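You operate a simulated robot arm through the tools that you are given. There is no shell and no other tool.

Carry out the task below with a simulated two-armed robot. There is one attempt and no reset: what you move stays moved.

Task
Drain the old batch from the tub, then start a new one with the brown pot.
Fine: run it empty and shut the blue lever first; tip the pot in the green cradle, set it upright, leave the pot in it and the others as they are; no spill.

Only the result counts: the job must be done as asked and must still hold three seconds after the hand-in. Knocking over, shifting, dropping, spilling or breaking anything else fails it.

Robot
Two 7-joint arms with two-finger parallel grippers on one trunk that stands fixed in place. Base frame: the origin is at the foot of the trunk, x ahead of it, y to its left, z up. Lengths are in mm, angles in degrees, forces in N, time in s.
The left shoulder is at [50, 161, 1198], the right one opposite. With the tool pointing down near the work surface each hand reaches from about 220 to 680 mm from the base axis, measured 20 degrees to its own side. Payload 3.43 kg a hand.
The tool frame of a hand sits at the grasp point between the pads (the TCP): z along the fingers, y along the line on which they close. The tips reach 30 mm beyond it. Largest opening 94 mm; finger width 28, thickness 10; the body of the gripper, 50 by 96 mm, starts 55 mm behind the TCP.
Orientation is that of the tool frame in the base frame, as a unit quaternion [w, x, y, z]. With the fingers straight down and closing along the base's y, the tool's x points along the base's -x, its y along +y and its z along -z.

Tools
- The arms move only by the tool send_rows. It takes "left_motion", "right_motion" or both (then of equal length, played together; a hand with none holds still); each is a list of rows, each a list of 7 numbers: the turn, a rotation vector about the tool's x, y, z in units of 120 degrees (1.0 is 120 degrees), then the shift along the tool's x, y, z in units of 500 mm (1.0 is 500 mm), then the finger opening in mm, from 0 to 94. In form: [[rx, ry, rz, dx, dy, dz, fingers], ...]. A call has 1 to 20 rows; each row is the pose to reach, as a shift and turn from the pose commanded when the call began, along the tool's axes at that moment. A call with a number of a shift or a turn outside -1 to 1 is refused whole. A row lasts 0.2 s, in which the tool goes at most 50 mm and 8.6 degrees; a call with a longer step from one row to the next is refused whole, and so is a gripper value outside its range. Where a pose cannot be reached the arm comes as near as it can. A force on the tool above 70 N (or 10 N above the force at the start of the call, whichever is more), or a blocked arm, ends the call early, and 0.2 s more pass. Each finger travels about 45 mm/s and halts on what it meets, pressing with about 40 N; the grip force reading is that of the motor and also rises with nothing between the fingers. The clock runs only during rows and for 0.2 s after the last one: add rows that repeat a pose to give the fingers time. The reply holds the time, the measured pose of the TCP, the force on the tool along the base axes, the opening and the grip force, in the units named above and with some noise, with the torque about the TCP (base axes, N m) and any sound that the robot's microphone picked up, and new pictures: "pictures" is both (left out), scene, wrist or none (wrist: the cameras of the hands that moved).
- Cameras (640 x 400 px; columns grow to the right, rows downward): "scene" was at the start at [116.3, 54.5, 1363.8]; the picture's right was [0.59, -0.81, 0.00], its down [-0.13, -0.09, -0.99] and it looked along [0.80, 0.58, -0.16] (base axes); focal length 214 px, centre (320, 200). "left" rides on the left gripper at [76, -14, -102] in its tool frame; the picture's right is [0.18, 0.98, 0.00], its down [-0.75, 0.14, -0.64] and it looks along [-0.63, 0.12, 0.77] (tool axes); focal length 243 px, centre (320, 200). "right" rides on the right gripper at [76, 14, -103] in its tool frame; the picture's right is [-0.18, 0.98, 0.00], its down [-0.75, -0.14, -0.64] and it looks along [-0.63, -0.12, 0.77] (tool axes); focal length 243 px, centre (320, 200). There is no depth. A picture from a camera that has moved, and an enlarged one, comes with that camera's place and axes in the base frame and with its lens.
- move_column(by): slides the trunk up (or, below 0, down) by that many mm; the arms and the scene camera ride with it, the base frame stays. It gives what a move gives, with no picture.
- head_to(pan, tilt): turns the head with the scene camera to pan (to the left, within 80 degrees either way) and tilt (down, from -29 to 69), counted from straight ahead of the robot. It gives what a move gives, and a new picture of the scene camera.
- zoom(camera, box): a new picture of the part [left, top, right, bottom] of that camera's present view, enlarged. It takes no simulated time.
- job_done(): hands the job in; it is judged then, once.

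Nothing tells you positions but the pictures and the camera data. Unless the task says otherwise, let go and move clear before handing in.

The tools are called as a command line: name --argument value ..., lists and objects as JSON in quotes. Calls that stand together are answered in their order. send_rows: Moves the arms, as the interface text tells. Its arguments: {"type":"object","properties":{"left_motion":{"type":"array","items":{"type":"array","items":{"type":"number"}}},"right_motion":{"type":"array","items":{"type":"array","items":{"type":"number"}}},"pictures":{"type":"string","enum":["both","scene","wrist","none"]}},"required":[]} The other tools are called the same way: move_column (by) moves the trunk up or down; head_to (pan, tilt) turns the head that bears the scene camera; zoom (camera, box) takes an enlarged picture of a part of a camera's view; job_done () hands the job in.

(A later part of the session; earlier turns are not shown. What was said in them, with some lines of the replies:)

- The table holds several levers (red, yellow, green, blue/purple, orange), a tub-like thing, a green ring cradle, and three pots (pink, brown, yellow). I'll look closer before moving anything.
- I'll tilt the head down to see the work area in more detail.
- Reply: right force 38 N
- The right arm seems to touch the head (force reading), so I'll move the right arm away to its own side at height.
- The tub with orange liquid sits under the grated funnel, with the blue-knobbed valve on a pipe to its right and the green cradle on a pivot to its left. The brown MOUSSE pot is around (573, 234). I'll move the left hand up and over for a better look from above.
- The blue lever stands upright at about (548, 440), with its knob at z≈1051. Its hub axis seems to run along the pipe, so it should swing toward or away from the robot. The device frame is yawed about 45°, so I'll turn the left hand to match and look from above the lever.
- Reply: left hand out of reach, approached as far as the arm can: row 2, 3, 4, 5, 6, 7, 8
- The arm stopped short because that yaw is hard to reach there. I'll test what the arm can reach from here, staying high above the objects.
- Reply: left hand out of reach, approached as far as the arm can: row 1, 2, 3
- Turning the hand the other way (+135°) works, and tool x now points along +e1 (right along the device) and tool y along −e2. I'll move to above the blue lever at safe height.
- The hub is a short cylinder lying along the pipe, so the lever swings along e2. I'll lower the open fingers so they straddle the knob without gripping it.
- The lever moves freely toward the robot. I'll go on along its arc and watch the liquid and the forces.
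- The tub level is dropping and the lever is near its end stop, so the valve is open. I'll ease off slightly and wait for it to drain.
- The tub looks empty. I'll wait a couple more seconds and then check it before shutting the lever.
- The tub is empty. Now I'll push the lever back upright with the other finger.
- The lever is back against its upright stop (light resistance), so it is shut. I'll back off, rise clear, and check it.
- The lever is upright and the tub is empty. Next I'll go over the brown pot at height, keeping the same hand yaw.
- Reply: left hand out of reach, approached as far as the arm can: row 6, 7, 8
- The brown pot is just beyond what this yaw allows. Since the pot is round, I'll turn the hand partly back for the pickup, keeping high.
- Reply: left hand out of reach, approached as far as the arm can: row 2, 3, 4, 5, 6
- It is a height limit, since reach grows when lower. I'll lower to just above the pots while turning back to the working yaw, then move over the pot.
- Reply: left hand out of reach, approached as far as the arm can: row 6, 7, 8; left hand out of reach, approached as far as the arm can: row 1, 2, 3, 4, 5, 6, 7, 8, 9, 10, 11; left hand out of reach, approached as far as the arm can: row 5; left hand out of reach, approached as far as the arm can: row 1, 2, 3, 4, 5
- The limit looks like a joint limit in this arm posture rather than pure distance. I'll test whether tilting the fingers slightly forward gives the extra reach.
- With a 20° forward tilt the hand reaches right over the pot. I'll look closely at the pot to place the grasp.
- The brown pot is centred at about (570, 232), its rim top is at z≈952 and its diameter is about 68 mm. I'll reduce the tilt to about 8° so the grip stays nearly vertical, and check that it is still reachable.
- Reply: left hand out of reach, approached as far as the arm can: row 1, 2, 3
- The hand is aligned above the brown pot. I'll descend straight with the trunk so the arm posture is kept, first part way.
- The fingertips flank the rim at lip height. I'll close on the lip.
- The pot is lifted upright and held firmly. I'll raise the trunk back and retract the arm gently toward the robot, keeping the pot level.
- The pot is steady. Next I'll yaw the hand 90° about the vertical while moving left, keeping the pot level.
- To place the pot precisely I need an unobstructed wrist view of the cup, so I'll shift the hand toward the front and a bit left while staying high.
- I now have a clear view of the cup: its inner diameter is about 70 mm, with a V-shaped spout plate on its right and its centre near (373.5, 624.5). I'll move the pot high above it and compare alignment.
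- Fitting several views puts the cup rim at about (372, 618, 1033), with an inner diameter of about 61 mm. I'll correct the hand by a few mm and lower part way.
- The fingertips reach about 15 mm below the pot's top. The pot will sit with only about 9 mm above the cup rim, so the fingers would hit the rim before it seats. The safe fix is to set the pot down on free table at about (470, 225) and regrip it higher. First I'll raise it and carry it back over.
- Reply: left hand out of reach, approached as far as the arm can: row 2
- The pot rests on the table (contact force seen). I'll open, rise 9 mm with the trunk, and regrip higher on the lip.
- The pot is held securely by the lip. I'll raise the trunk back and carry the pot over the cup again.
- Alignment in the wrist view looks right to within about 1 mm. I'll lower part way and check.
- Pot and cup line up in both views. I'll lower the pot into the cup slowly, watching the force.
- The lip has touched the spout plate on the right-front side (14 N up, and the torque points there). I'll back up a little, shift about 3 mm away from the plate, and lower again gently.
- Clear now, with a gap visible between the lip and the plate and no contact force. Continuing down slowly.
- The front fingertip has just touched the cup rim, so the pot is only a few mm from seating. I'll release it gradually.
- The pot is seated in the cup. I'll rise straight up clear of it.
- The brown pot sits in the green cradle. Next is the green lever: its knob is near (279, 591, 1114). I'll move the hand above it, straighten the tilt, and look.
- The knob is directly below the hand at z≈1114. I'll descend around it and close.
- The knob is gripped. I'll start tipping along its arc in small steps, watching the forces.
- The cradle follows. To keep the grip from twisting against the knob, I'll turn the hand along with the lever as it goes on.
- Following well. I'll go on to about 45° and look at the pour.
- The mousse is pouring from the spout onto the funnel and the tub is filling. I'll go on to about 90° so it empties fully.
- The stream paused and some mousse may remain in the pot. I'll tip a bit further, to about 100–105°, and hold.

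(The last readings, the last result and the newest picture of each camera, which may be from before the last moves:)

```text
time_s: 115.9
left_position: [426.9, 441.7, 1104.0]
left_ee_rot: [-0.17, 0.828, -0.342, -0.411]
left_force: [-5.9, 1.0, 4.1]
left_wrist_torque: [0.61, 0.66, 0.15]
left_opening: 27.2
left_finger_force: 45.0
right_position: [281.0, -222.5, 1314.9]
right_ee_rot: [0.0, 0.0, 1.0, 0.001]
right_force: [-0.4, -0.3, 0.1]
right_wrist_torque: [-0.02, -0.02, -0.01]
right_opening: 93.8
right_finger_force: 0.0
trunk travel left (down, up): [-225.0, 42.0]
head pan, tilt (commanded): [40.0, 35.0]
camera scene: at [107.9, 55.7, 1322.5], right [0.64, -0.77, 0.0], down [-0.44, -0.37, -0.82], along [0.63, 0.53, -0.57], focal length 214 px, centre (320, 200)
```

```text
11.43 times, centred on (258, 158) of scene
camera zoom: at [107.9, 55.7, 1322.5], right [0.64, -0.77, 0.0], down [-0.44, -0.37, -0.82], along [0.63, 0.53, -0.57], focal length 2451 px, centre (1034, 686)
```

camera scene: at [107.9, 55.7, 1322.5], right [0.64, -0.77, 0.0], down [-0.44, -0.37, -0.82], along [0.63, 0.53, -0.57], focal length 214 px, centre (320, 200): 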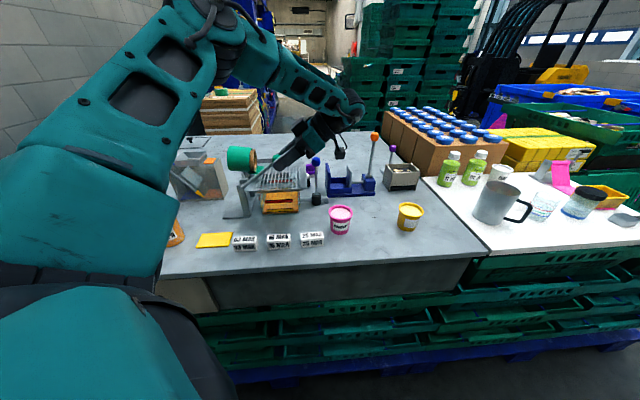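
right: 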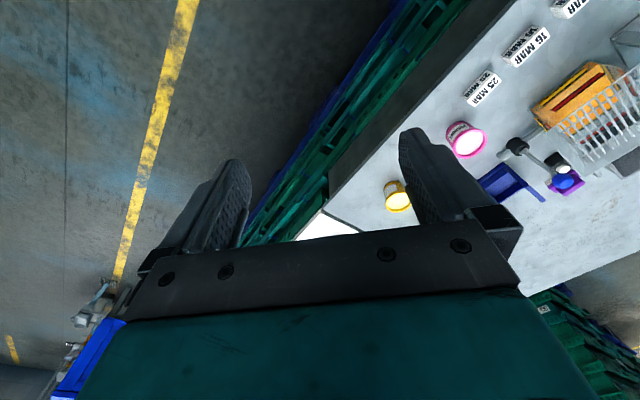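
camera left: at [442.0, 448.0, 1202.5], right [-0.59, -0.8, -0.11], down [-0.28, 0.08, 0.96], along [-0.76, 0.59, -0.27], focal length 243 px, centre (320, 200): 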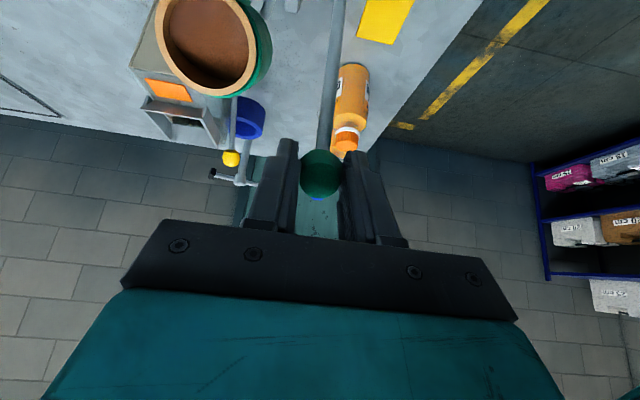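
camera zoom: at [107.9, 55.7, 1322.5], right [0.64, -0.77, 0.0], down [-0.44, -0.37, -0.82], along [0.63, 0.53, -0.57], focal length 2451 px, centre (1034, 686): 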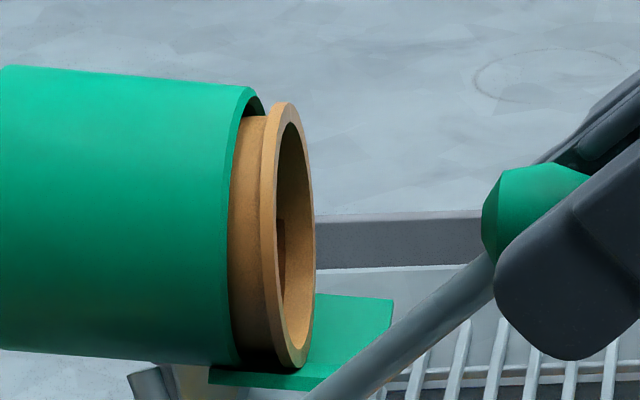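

send_rows --left_motion '[[0, -0.004, 0, 0.0113, 0, 0.0014, 20], [0, -0.0083, 0, 0.0226, 0, 0.003, 20], [0, -0.0083, 0, 0.0226, 0, 0.003, 20], [0, -0.0083, 0, 0.0226, 0, 0.003, 20]]' --pictures "scene"

zoom --camera "scene" --box '[230, 135, 290, 185]'

zoom --camera "left" --box '[150, 50, 310, 190]'

```text
time_s: 116.9
left_position: [433.1, 436.7, 1094.0]
left_ee_rot: [-0.173, 0.824, -0.339, -0.42]
left_force: [-4.8, 0.0, 9.8]
left_wrist_torque: [1.03, 1.03, 0.0]
left_opening: 27.0
left_finger_force: 45.1
right_position: [279.3, -221.2, 1314.6]
right_ee_rot: [0.001, 0.0, 1.0, 0.002]
right_force: [0.5, -0.3, 0.3]
right_wrist_torque: [0.0, 0.01, -0.02]
right_opening: 94.0
right_finger_force: 0.1
trunk travel left (down, up): [-225.0, 42.0]
head pan, tilt (commanded): [40.0, 35.0]
camera scene: at [107.7, 55.3, 1322.6], right [0.64, -0.77, 0.0], down [-0.44, -0.37, -0.82], along [0.63, 0.53, -0.57], focal length 214 px, centre (320, 200)
```

scene: 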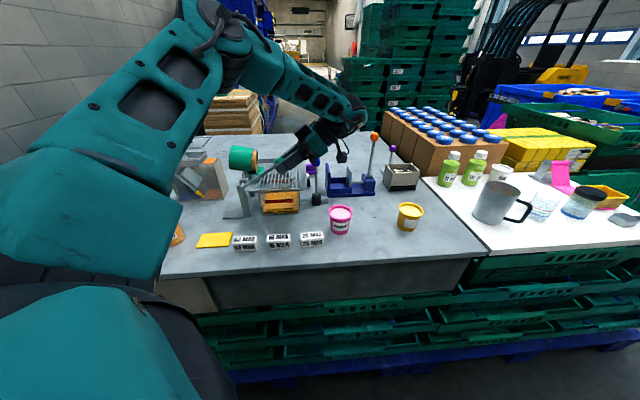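

```text
8.00 times, centred on (260, 160) of scene
camera zoom: at [107.7, 55.3, 1322.6], right [0.64, -0.77, 0.0], down [-0.44, -0.37, -0.82], along [0.63, 0.53, -0.57], focal length 1716 px, centre (800, 520)
```

zoom: 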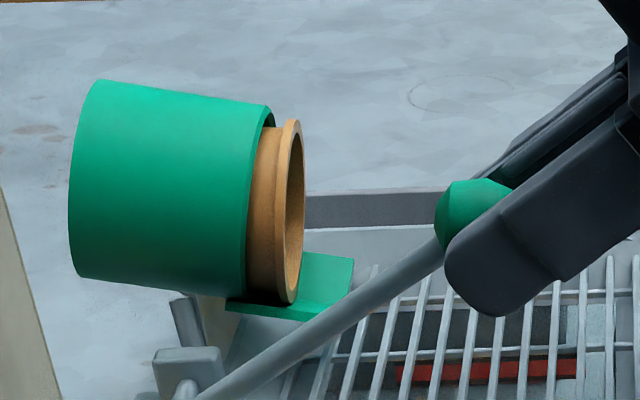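

```text
2.86 times, centred on (230, 120) of left
camera zoom: at [534.1, 356.2, 1092.7], right [-0.62, -0.77, -0.15], down [-0.05, -0.15, 0.99], along [-0.79, 0.62, 0.06], focal length 693 px, centre (577, 429)
```

zoom: 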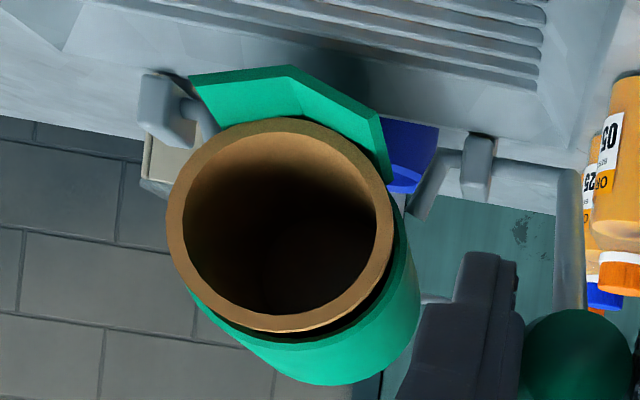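

The pot's inside now shows only bare wall down to the bottom, so it is empty. I'll check the tub and the surroundings before bringing it upright.

zoom --camera "scene" --box '[215, 150, 325, 225]'

zoom --camera "left" --box '[150, 70, 290, 170]'

```text
5.33 times, centred on (270, 188) of scene
camera zoom: at [107.7, 55.3, 1322.6], right [0.64, -0.77, 0.0], down [-0.44, -0.37, -0.82], along [0.63, 0.53, -0.57], focal length 1144 px, centre (587, 267)
```

zoom: 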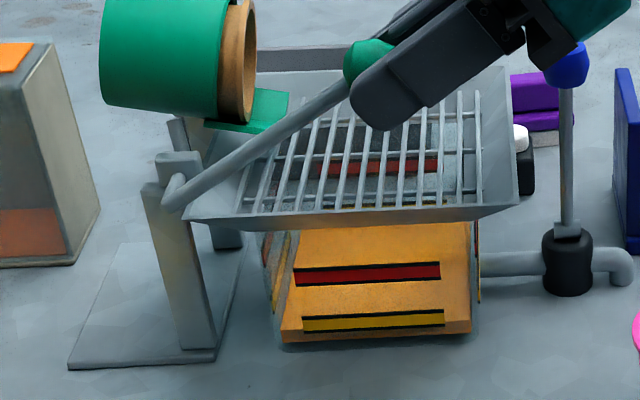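

```text
4.00 times, centred on (220, 120) of left
camera zoom: at [534.1, 356.2, 1092.7], right [-0.62, -0.77, -0.15], down [-0.05, -0.15, 0.99], along [-0.79, 0.62, 0.06], focal length 970 px, centre (720, 520)
```

zoom: 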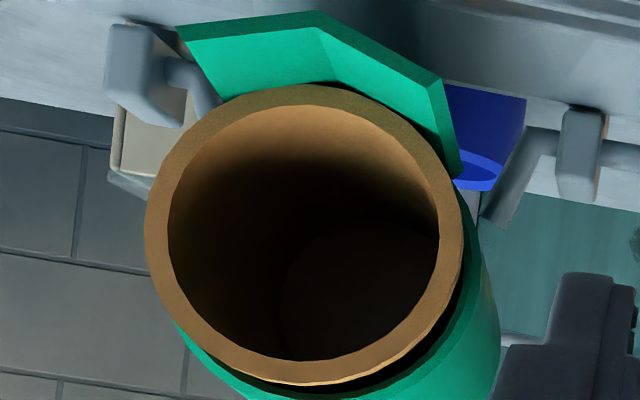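

The pot is empty, the tub holds the new batch, and no spill is visible. Now I'll bring the cradle back upright along the same arc.

send_rows --left_motion '[[0, 0.0083, 0, -0.0226, 0, -0.0026, 20], [0, 0.0133, 0, -0.036, 0, -0.0019, 20], [0, 0.0183, 0, -0.0487, 0, 0.0003, 20], [0, 0.0233, 0, -0.0614, 0, 0.0014, 20], [0, 0.0283, 0, -0.075, 0, 0.0028, 20], [0, 0.0333, 0, -0.0876, 0, 0.0056, 20], [0, 0.0417, 0, -0.1012, 0, 0.0083, 20], [0, 0.05, 0, -0.1145, 0, 0.012, 20], [0, 0.0583, 0, -0.1278, 0, 0.0159, 20], [0, 0.0667, 0, -0.1406, 0, 0.021, 20], [0, 0.075, 0, -0.1534, 0, 0.0263, 20]]' --pictures "scene"

zoom --camera "scene" --box '[215, 130, 315, 220]'

```text
time_s: 119.3
left_position: [393.1, 476.9, 1146.2]
left_ee_rot: [-0.144, 0.854, -0.353, -0.353]
left_force: [-6.7, -12.9, -11.9]
left_wrist_torque: [-1.09, -1.02, 0.22]
left_opening: 27.3
left_finger_force: 44.6
right_position: [281.1, -221.7, 1313.9]
right_ee_rot: [0.0, 0.0, 1.0, 0.002]
right_force: [0.1, 0.2, 0.3]
right_wrist_torque: [0.0, 0.02, 0.01]
right_opening: 93.8
right_finger_force: 0.0
trunk travel left (down, up): [-225.0, 42.0]
head pan, tilt (commanded): [40.0, 35.0]
camera scene: at [108.6, 55.5, 1322.4], right [0.64, -0.77, 0.0], down [-0.44, -0.37, -0.82], along [0.63, 0.53, -0.57], focal length 214 px, centre (320, 200)
```

scene: 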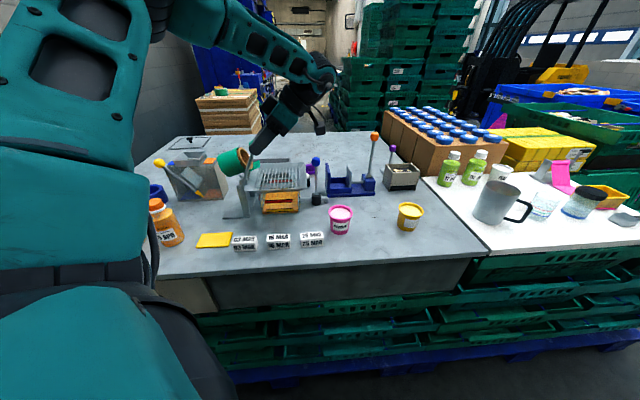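

```text
4.44 times, centred on (265, 175) of scene
camera zoom: at [108.6, 55.5, 1322.4], right [0.64, -0.77, 0.0], down [-0.44, -0.37, -0.82], along [0.63, 0.53, -0.57], focal length 953 px, centre (564, 311)
```

zoom: 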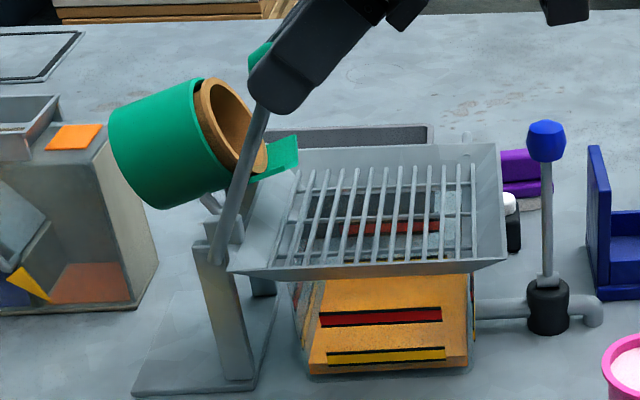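

send_rows --left_motion '[[0, 0.0083, 0, -0.0132, 0, 0.0044, 20], [0, 0.0167, 0, -0.0262, 0, 0.0089, 20], [0, 0.025, 0, -0.0382, 0, 0.0153, 20], [0, 0.0333, 0, -0.0496, 0, 0.0219, 20], [0, 0.0417, 0, -0.0604, 0, 0.0301, 20], [0, 0.05, 0, -0.072, 0, 0.0375, 20], [0, 0.0583, 0, -0.0833, 0, 0.0454, 20], [0, 0.0667, 0, -0.0942, 0, 0.054, 20], [0, 0.075, 0, -0.1044, 0, 0.0628, 20], [0, 0.0833, 0, -0.1144, 0, 0.0725, 20], [0, 0.0917, 0, -0.1236, 0, 0.0826, 20], [0, 0.1, 0, -0.1326, 0, 0.093, 20], [0, 0.1083, 0, -0.1408, 0, 0.1038, 20], [0, 0.1167, 0, -0.1486, 0, 0.1152, 20], [0, 0.125, 0, -0.1557, 0, 0.1271, 20]]' --pictures "scene"

zoom --camera "scene" --box '[190, 120, 290, 210]'

```text
time_s: 122.5
left_position: [322.4, 546.8, 1158.7]
left_ee_rot: [-0.098, 0.893, -0.369, -0.238]
left_force: [2.3, -10.7, 2.4]
left_wrist_torque: [-1.05, -0.98, 0.08]
left_opening: 27.5
left_finger_force: 45.1
right_position: [281.2, -222.0, 1314.0]
right_ee_rot: [0.001, 0.0, 1.0, 0.002]
right_force: [-0.7, -0.3, 0.3]
right_wrist_torque: [0.03, -0.01, 0.01]
right_opening: 94.0
right_finger_force: 0.1
trunk travel left (down, up): [-225.0, 42.0]
head pan, tilt (commanded): [40.0, 35.0]
camera scene: at [108.9, 54.6, 1322.5], right [0.64, -0.77, 0.0], down [-0.44, -0.37, -0.82], along [0.63, 0.53, -0.57], focal length 214 px, centre (320, 200)
```

scene: 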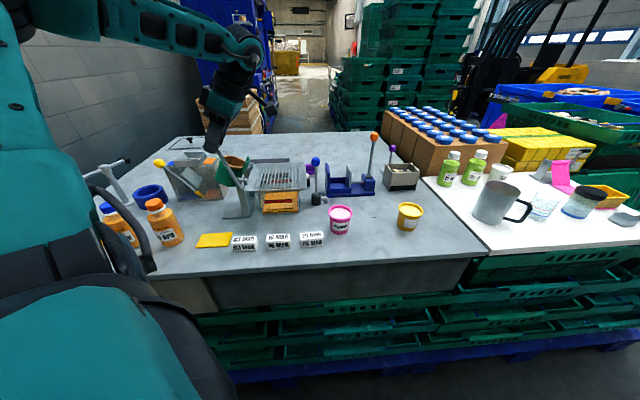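

```text
4.44 times, centred on (240, 165) of scene
camera zoom: at [108.9, 54.6, 1322.5], right [0.64, -0.77, 0.0], down [-0.44, -0.37, -0.82], along [0.63, 0.53, -0.57], focal length 953 px, centre (676, 356)
```

zoom: 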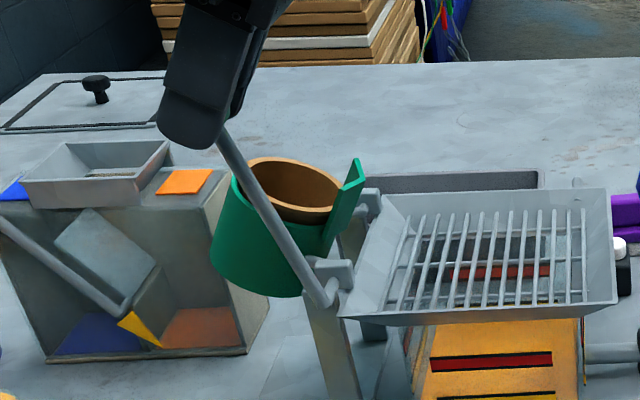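

send_rows --left_motion '[[0, 0.025, 0, -0.0103, 0.001, 0.0098, 20], [0, 0.05, 0, -0.0199, 0.002, 0.0203, 20], [0, 0.075, 0, -0.0289, 0.002, 0.0315, 20], [0, 0.1, 0, -0.0376, 0.002, 0.0429, 20], [0, 0.125, 0, -0.0454, 0.002, 0.0549, 20], [0, 0.15, 0, -0.0527, 0.002, 0.0671, 20], [0, 0.175, 0, -0.0593, 0.002, 0.0797, 20], [0, 0.2, 0, -0.0651, 0.002, 0.0928, 20], [0, 0.225, 0, -0.0706, 0.002, 0.1061, 20]]' --pictures "scene"

zoom --camera "scene" --box '[170, 130, 280, 215]'

```text
time_s: 124.5
left_position: [280.6, 589.4, 1129.5]
left_ee_rot: [-0.011, 0.924, -0.381, -0.024]
left_force: [-7.2, 10.7, 11.2]
left_wrist_torque: [0.17, 0.08, 0.01]
left_opening: 27.1
left_finger_force: 45.5
right_position: [280.6, -220.1, 1314.4]
right_ee_rot: [0.001, 0.001, 1.0, 0.0]
right_force: [-0.4, 0.9, -0.5]
right_wrist_torque: [0.0, 0.0, -0.01]
right_opening: 94.1
right_finger_force: 0.1
trunk travel left (down, up): [-225.0, 42.0]
head pan, tilt (commanded): [40.0, 35.0]
camera scene: at [107.4, 56.5, 1322.6], right [0.64, -0.77, 0.0], down [-0.44, -0.37, -0.82], along [0.63, 0.53, -0.57], focal length 214 px, centre (320, 200)
```

scene: 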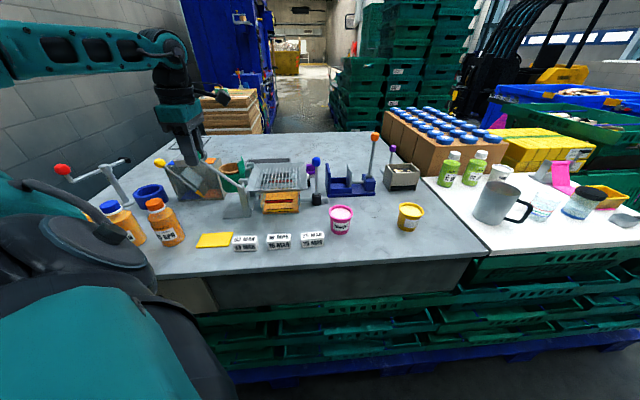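

```text
4.71 times, centred on (225, 172) of scene
camera zoom: at [107.4, 56.5, 1322.6], right [0.64, -0.77, 0.0], down [-0.44, -0.37, -0.82], along [0.63, 0.53, -0.57], focal length 1009 px, centre (767, 329)
```

zoom: 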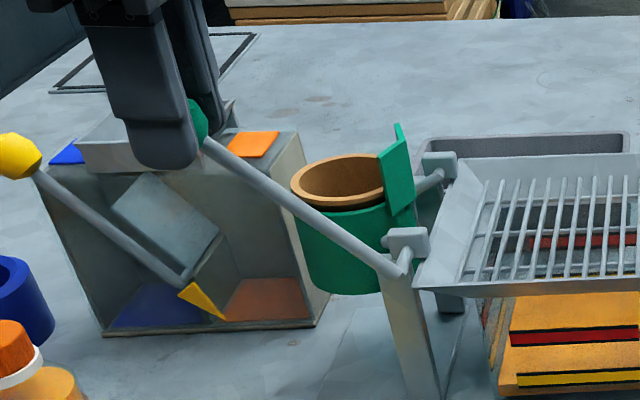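

send_rows --left_motion '[[0, 0.012, 0, -0.0072, 0, 0.0031, 20], [0, 0.025, 0, -0.0145, 0, 0.0062, 20], [0, 0.025, 0, -0.0145, 0, 0.0062, 20]]' --pictures "wrist"

zoom --camera "scene" --box '[170, 130, 280, 215]'

```text
time_s: 125.3
left_position: [277.8, 591.3, 1126.9]
left_ee_rot: [0.0, 0.924, -0.383, 0.003]
left_force: [5.7, 2.5, 11.7]
left_wrist_torque: [0.58, 0.36, -0.13]
left_opening: 27.3
left_finger_force: 44.9
right_position: [281.8, -221.5, 1315.2]
right_ee_rot: [0.0, 0.0, 1.0, 0.002]
right_force: [1.1, -0.6, 0.6]
right_wrist_torque: [0.01, -0.01, -0.02]
right_opening: 94.1
right_finger_force: 0.0
trunk travel left (down, up): [-225.0, 42.0]
head pan, tilt (commanded): [40.0, 35.0]
camera left: at [342.3, 547.1, 1230.2], right [-0.57, -0.82, 0.0], down [-0.64, 0.43, 0.64], along [-0.53, 0.36, -0.77], focal length 243 px, centre (320, 200)
```

left: 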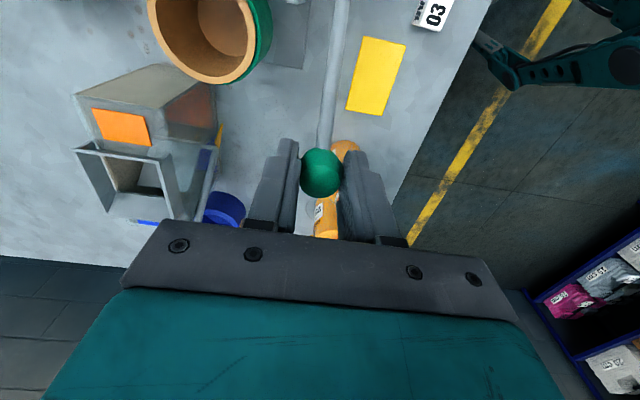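

```text
4.71 times, centred on (225, 172) of scene
camera zoom: at [109.3, 55.1, 1322.5], right [0.64, -0.77, 0.0], down [-0.44, -0.37, -0.82], along [0.63, 0.53, -0.57], focal length 1009 px, centre (767, 329)
```

zoom: 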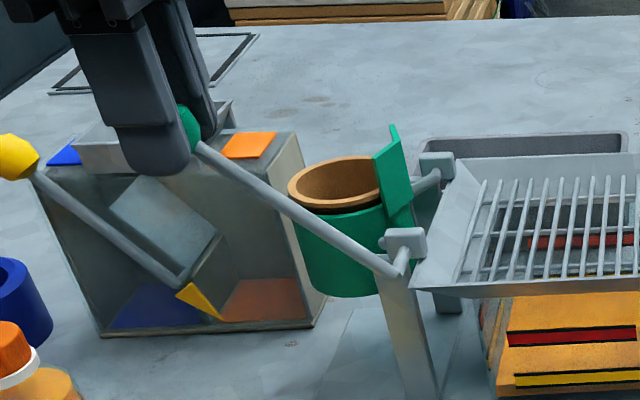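

send_rows --left_motion '[[0, 0, 0, -0.0028, 0, 0.0028, 20], [0, 0, 0, -0.004, 0, 0.0044, 20], [0, 0, 0, -0.004, 0, 0.0044, 20]]' --pictures "none"

```text
time_s: 126.1
left_position: [278.1, 592.0, 1127.1]
left_ee_rot: [-0.001, 0.924, -0.383, 0.004]
left_force: [15.0, -2.7, 22.9]
left_wrist_torque: [-0.52, -0.73, 0.04]
left_opening: 27.0
left_finger_force: 45.2
right_position: [283.4, -223.7, 1313.0]
right_ee_rot: [0.0, 0.0, 1.0, 0.002]
right_force: [0.0, -0.1, 0.5]
right_wrist_torque: [0.0, 0.02, -0.03]
right_opening: 93.8
right_finger_force: 0.1
trunk travel left (down, up): [-225.0, 42.0]
head pan, tilt (commanded): [40.0, 35.0]
```

The cradle is against its upright stop. I'll relax, open the fingers and rise clear of the knob.

send_rows --left_motion '[[0, 0, 0, 0.004, 0, -0.0044, 20], [0, 0, 0, 0.004, 0, -0.0044, 26], [0, 0, 0, 0.004, 0, -0.0044, 34], [0, 0, 0, 0.004, 0, -0.0044, 46], [0, 0, 0, 0.004, 0, -0.0044, 60], [0, 0, 0, 0.004, 0, -0.0044, 60]]' --pictures "wrist"

zoom --camera "scene" --box '[170, 130, 280, 215]'

```text
time_s: 127.5
left_position: [276.6, 593.0, 1126.9]
left_ee_rot: [0.0, 0.924, -0.382, 0.0]
left_force: [1.1, 0.2, -0.4]
left_wrist_torque: [-0.02, 0.02, 0.0]
left_opening: 59.7
left_finger_force: 0.0
right_position: [282.1, -220.7, 1314.8]
right_ee_rot: [0.0, 0.0, 1.0, 0.001]
right_force: [-0.1, 0.1, -0.2]
right_wrist_torque: [-0.01, -0.03, 0.01]
right_opening: 94.0
right_finger_force: 0.1
trunk travel left (down, up): [-225.0, 42.0]
head pan, tilt (commanded): [40.0, 35.0]
camera left: at [341.4, 548.1, 1228.8], right [-0.56, -0.83, 0.0], down [-0.63, 0.43, 0.64], along [-0.53, 0.36, -0.77], focal length 243 px, centre (320, 200)
```

left: 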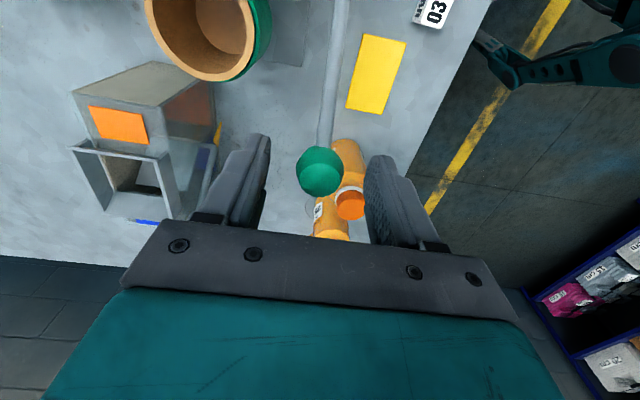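

```text
4.71 times, centred on (225, 172) of scene
camera zoom: at [108.9, 56.2, 1322.4], right [0.64, -0.77, 0.0], down [-0.44, -0.37, -0.82], along [0.63, 0.53, -0.57], focal length 1009 px, centre (767, 329)
```

zoom: 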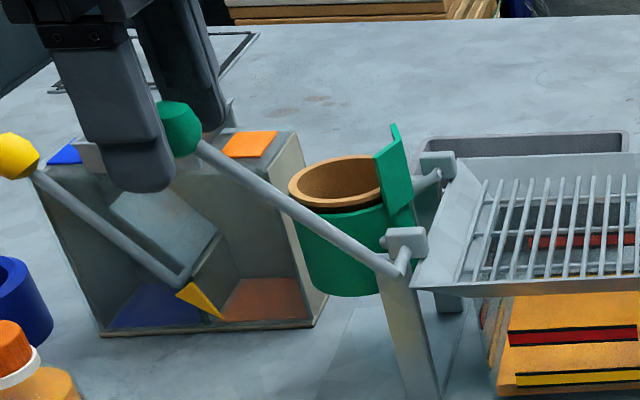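

send_rows --left_motion '[[0, 0, 0, 0, 0, -0.04, 64], [0, 0, 0, 0, 0, -0.1, 64], [0, 0, 0, 0, 0, -0.17, 64], [0, 0, 0, 0, 0, -0.25, 64], [0, 0, 0, 0.05, 0.05, -0.3, 64], [0, 0, 0, 0.1, 0.12, -0.34, 64], [0, 0, 0, 0.14, 0.2, -0.36, 64], [0, 0, 0, 0.18, 0.28, -0.36, 64]]' --pictures "both"

zoom --camera "scene" --box '[190, 140, 330, 225]'

zoom --camera "left" --box '[150, 0, 450, 200]'

```text
time_s: 129.3
left_position: [236.7, 428.2, 1307.2]
left_ee_rot: [0.001, 0.924, -0.382, 0.001]
left_force: [0.4, -0.7, -0.2]
left_wrist_torque: [0.03, -0.04, 0.04]
left_opening: 64.0
left_finger_force: 0.0
right_position: [280.6, -221.8, 1314.8]
right_ee_rot: [0.001, 0.0, 1.0, 0.001]
right_force: [0.1, -0.7, 0.0]
right_wrist_torque: [-0.05, -0.03, 0.02]
right_opening: 93.9
right_finger_force: 0.1
trunk travel left (down, up): [-225.0, 42.0]
head pan, tilt (commanded): [40.0, 35.0]
camera scene: at [108.7, 55.7, 1322.5], right [0.64, -0.77, 0.0], down [-0.44, -0.37, -0.82], along [0.63, 0.53, -0.57], focal length 214 px, centre (320, 200)
camera left: at [302.7, 384.3, 1409.2], right [-0.56, -0.83, 0.0], down [-0.63, 0.43, 0.64], along [-0.53, 0.36, -0.77], focal length 243 px, centre (320, 200)
```

scene: 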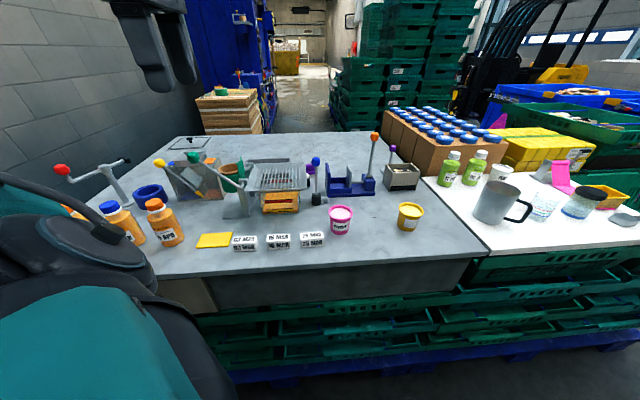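
left: 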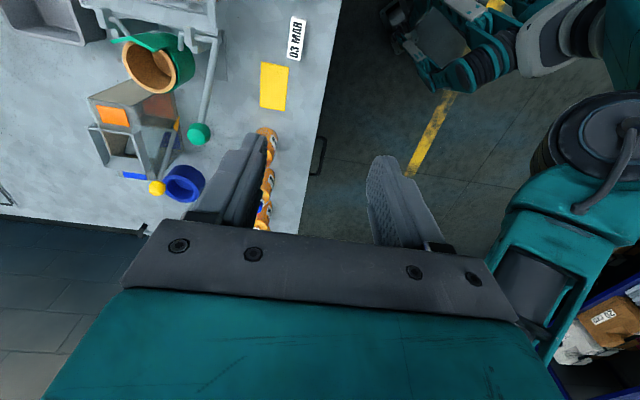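

```text
4.57 times, centred on (260, 182) of scene
camera zoom: at [108.7, 55.7, 1322.5], right [0.64, -0.77, 0.0], down [-0.44, -0.37, -0.82], along [0.63, 0.53, -0.57], focal length 980 px, centre (594, 280)
```

zoom: 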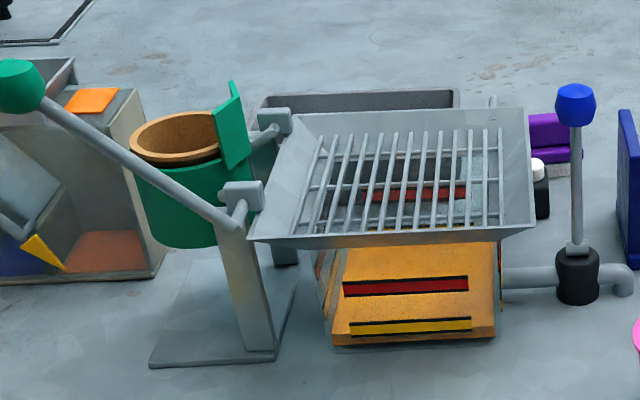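

```text
2.00 times, centred on (300, 100) of left
camera zoom: at [302.7, 384.3, 1409.2], right [-0.56, -0.83, 0.0], down [-0.63, 0.43, 0.64], along [-0.53, 0.36, -0.77], focal length 485 px, centre (360, 400)
```

zoom: 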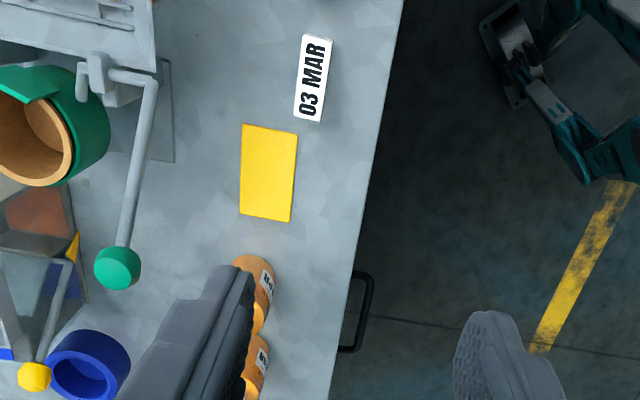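

zoom --camera "scene" --box '[250, 185, 310, 220]'

send_rows --left_motion '[[0, 0, 0, 0, 0, 0, 64], [0, 0, 0, 0, 0, 0, 64], [0, 0, 0, 0, 0, 0, 64], [0, 0, 0, 0, 0, 0, 64], [0, 0, 0, 0, 0, 0, 64], [0, 0, 0, 0, 0, 0, 64], [0, 0, 0, 0, 0, 0, 64], [0, 0, 0, 0, 0, 0, 64], [0, 0, 0, 0, 0, 0, 64], [0, 0, 0, 0, 0, 0, 64], [0, 0, 0, 0, 0, 0, 64], [0, 0, 0, 0, 0, 0, 64], [0, 0, 0, 0, 0, 0, 64], [0, 0, 0, 0, 0, 0, 64], [0, 0, 0, 0, 0, 0, 64], [0, 0, 0, 0, 0, 0, 64]]' --pictures "none"

zoom --camera "scene" --box '[250, 185, 310, 220]'

zoom --camera "scene" --box '[200, 140, 270, 215]'

zoom --camera "scene" --box '[300, 140, 440, 240]'

```text
10.67 times, centred on (280, 202) of scene
camera zoom: at [108.7, 55.7, 1322.5], right [0.64, -0.77, 0.0], down [-0.44, -0.37, -0.82], along [0.63, 0.53, -0.57], focal length 2288 px, centre (747, 173)
```

zoom: 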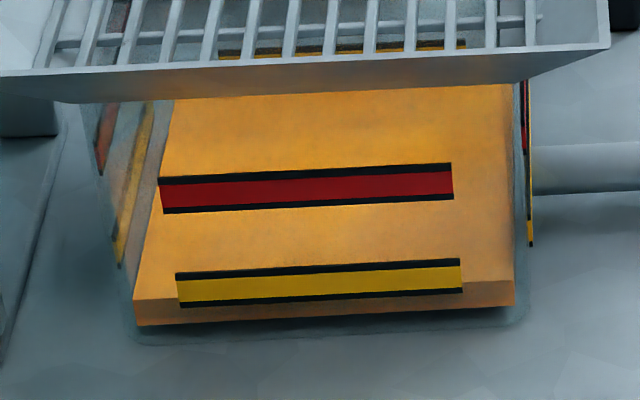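

```text
time_s: 132.7
left_position: [237.7, 429.3, 1306.6]
left_ee_rot: [0.001, 0.924, -0.383, 0.001]
left_force: [0.4, 0.2, -0.2]
left_wrist_torque: [0.03, 0.0, -0.01]
left_opening: 64.1
left_finger_force: 0.0
right_position: [281.1, -219.9, 1315.2]
right_ee_rot: [0.001, 0.0, 1.0, 0.001]
right_force: [-0.4, 0.3, 0.8]
right_wrist_torque: [0.02, 0.0, -0.03]
right_opening: 94.0
right_finger_force: 0.0
trunk travel left (down, up): [-225.0, 42.0]
head pan, tilt (commanded): [40.0, 35.0]
```

```text
10.67 times, centred on (280, 202) of scene
camera zoom: at [108.9, 56.1, 1322.4], right [0.64, -0.77, 0.0], down [-0.44, -0.37, -0.82], along [0.63, 0.53, -0.57], focal length 2288 px, centre (747, 173)
```

zoom: 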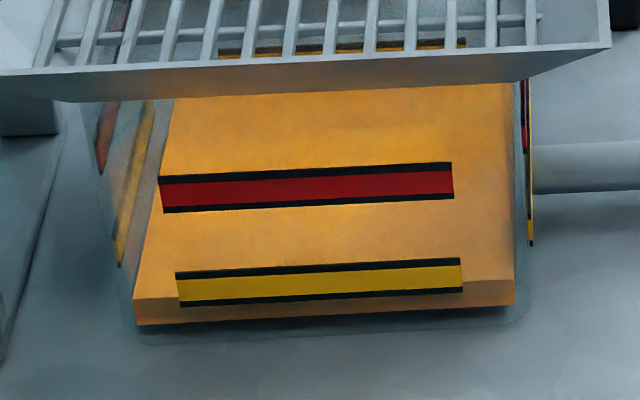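

```text
5.33 times, centred on (235, 178) of scene
camera zoom: at [108.9, 56.1, 1322.4], right [0.64, -0.77, 0.0], down [-0.44, -0.37, -0.82], along [0.63, 0.53, -0.57], focal length 1144 px, centre (773, 320)
```

zoom: 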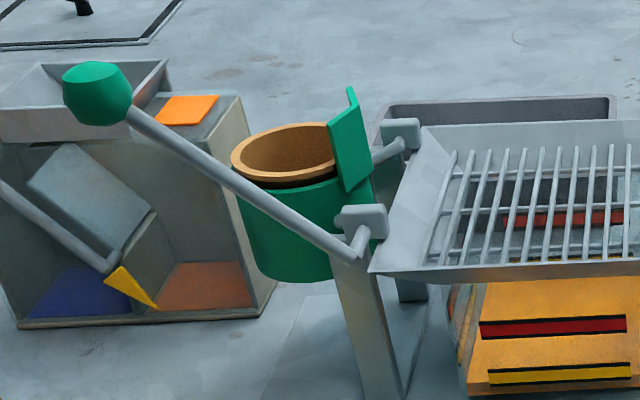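

```text
4.00 times, centred on (370, 190) of scene
camera zoom: at [108.9, 56.1, 1322.4], right [0.64, -0.77, 0.0], down [-0.44, -0.37, -0.82], along [0.63, 0.53, -0.57], focal length 858 px, centre (120, 240)
```

zoom: 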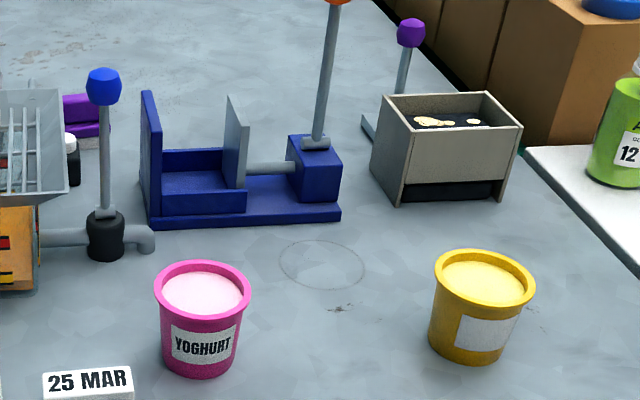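

zoom --camera "scene" --box '[210, 150, 250, 190]'

zoom --camera "left" --box '[90, 10, 230, 150]'

zoom --camera "scene" --box '[40, 130, 340, 270]'

```text
10.00 times, centred on (230, 170) of scene
camera zoom: at [108.9, 56.1, 1322.4], right [0.64, -0.77, 0.0], down [-0.44, -0.37, -0.82], along [0.63, 0.53, -0.57], focal length 2145 px, centre (1220, 500)
```

zoom: 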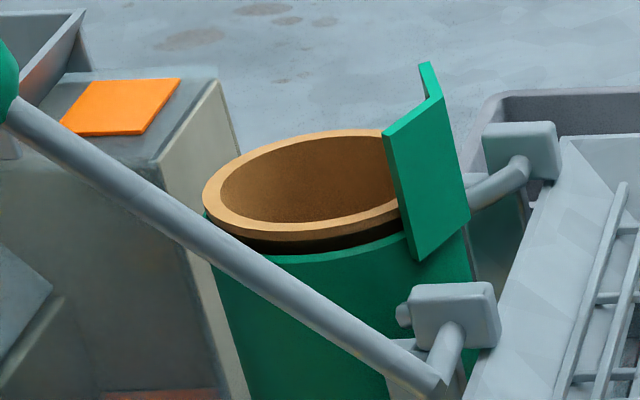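

```text
2.86 times, centred on (160, 80) of left
camera zoom: at [303.2, 385.3, 1408.9], right [-0.56, -0.83, 0.0], down [-0.63, 0.43, 0.64], along [-0.53, 0.36, -0.77], focal length 693 px, centre (777, 543)
```

zoom: 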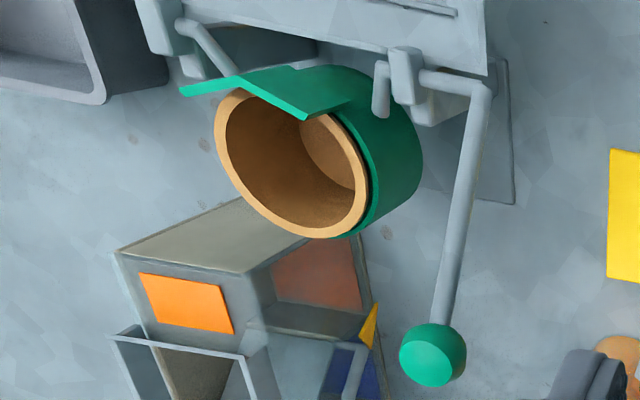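

```text
2.13 times, centred on (190, 200) of scene
camera zoom: at [108.9, 56.1, 1322.4], right [0.64, -0.77, 0.0], down [-0.44, -0.37, -0.82], along [0.63, 0.53, -0.57], focal length 458 px, centre (597, 200)
```

zoom: 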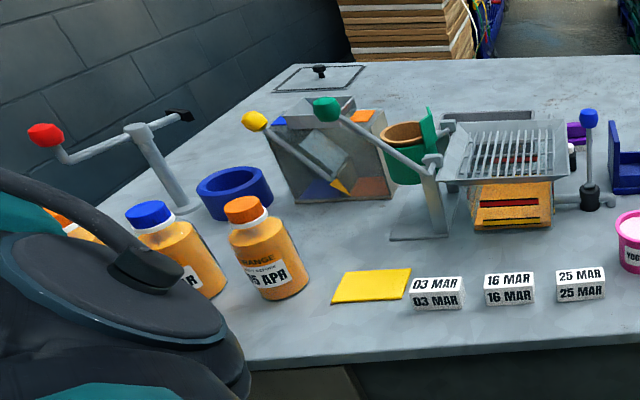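

zoom --camera "scene" --box '[214, 156, 246, 180]'

zoom --camera "left" --box '[115, 20, 195, 100]'

```text
16.00 times, centred on (230, 168) of scene
camera zoom: at [108.9, 56.1, 1322.4], right [0.64, -0.77, 0.0], down [-0.44, -0.37, -0.82], along [0.63, 0.53, -0.57], focal length 3432 px, centre (1760, 712)
```

zoom: 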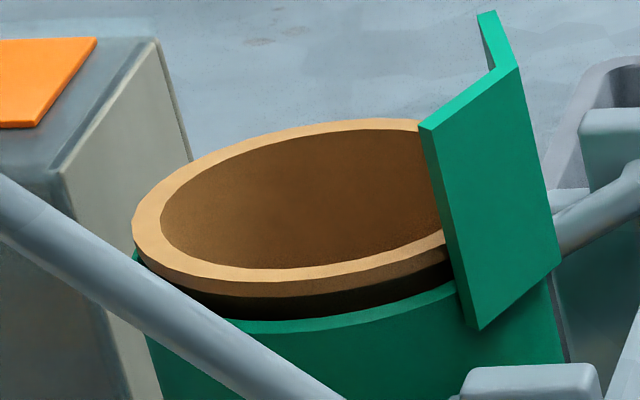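

```text
5.00 times, centred on (155, 60) of left
camera zoom: at [303.2, 385.3, 1408.9], right [-0.56, -0.83, 0.0], down [-0.63, 0.43, 0.64], along [-0.53, 0.36, -0.77], focal length 1213 px, centre (1145, 900)
```

zoom: 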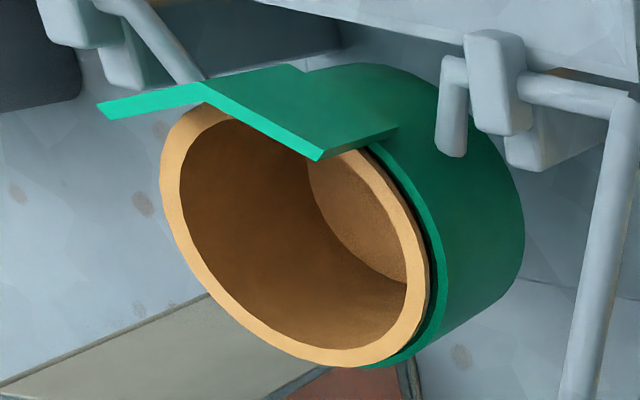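

The final check shows:
- The old batch is gone and the blue lever is upright at its stop.
- The new batch sits in the tub at a steady level.
- The empty brown pot rests upright in the green cradle.
- The other pots are where they were, and no spill is visible.

Both hands are clear, so I'm handing in.

job_done

```text
The job is handed in.
```

I drained the old batch and shut the blue lever. Then I tipped the brown pot into the tub with the green cradle and set it back upright. The job is handed in.

- **Draining:** I opened the blue lever, ran the tub until it showed empty, then pushed the lever back against its upright stop. The new batch held its level for about three seconds of checking, so the valve looks shut.
- **New batch:** I tipped the cradle until the inside of the pot showed only bare wall, with the stream going into the funnel. I saw no spill on the table.
- **Pot in the cradle:** The empty pot is still in the cradle, leaning by about 4° by my estimate. On the way I set it down once on free table to grip it higher, because my fingers would have hit the cup rim. The lip also brushed the spout plate lightly while I was lowering it in.
- **Everything else:** I didn't touch the pink or yellow pots or any of the other levers, and both hands are clear.
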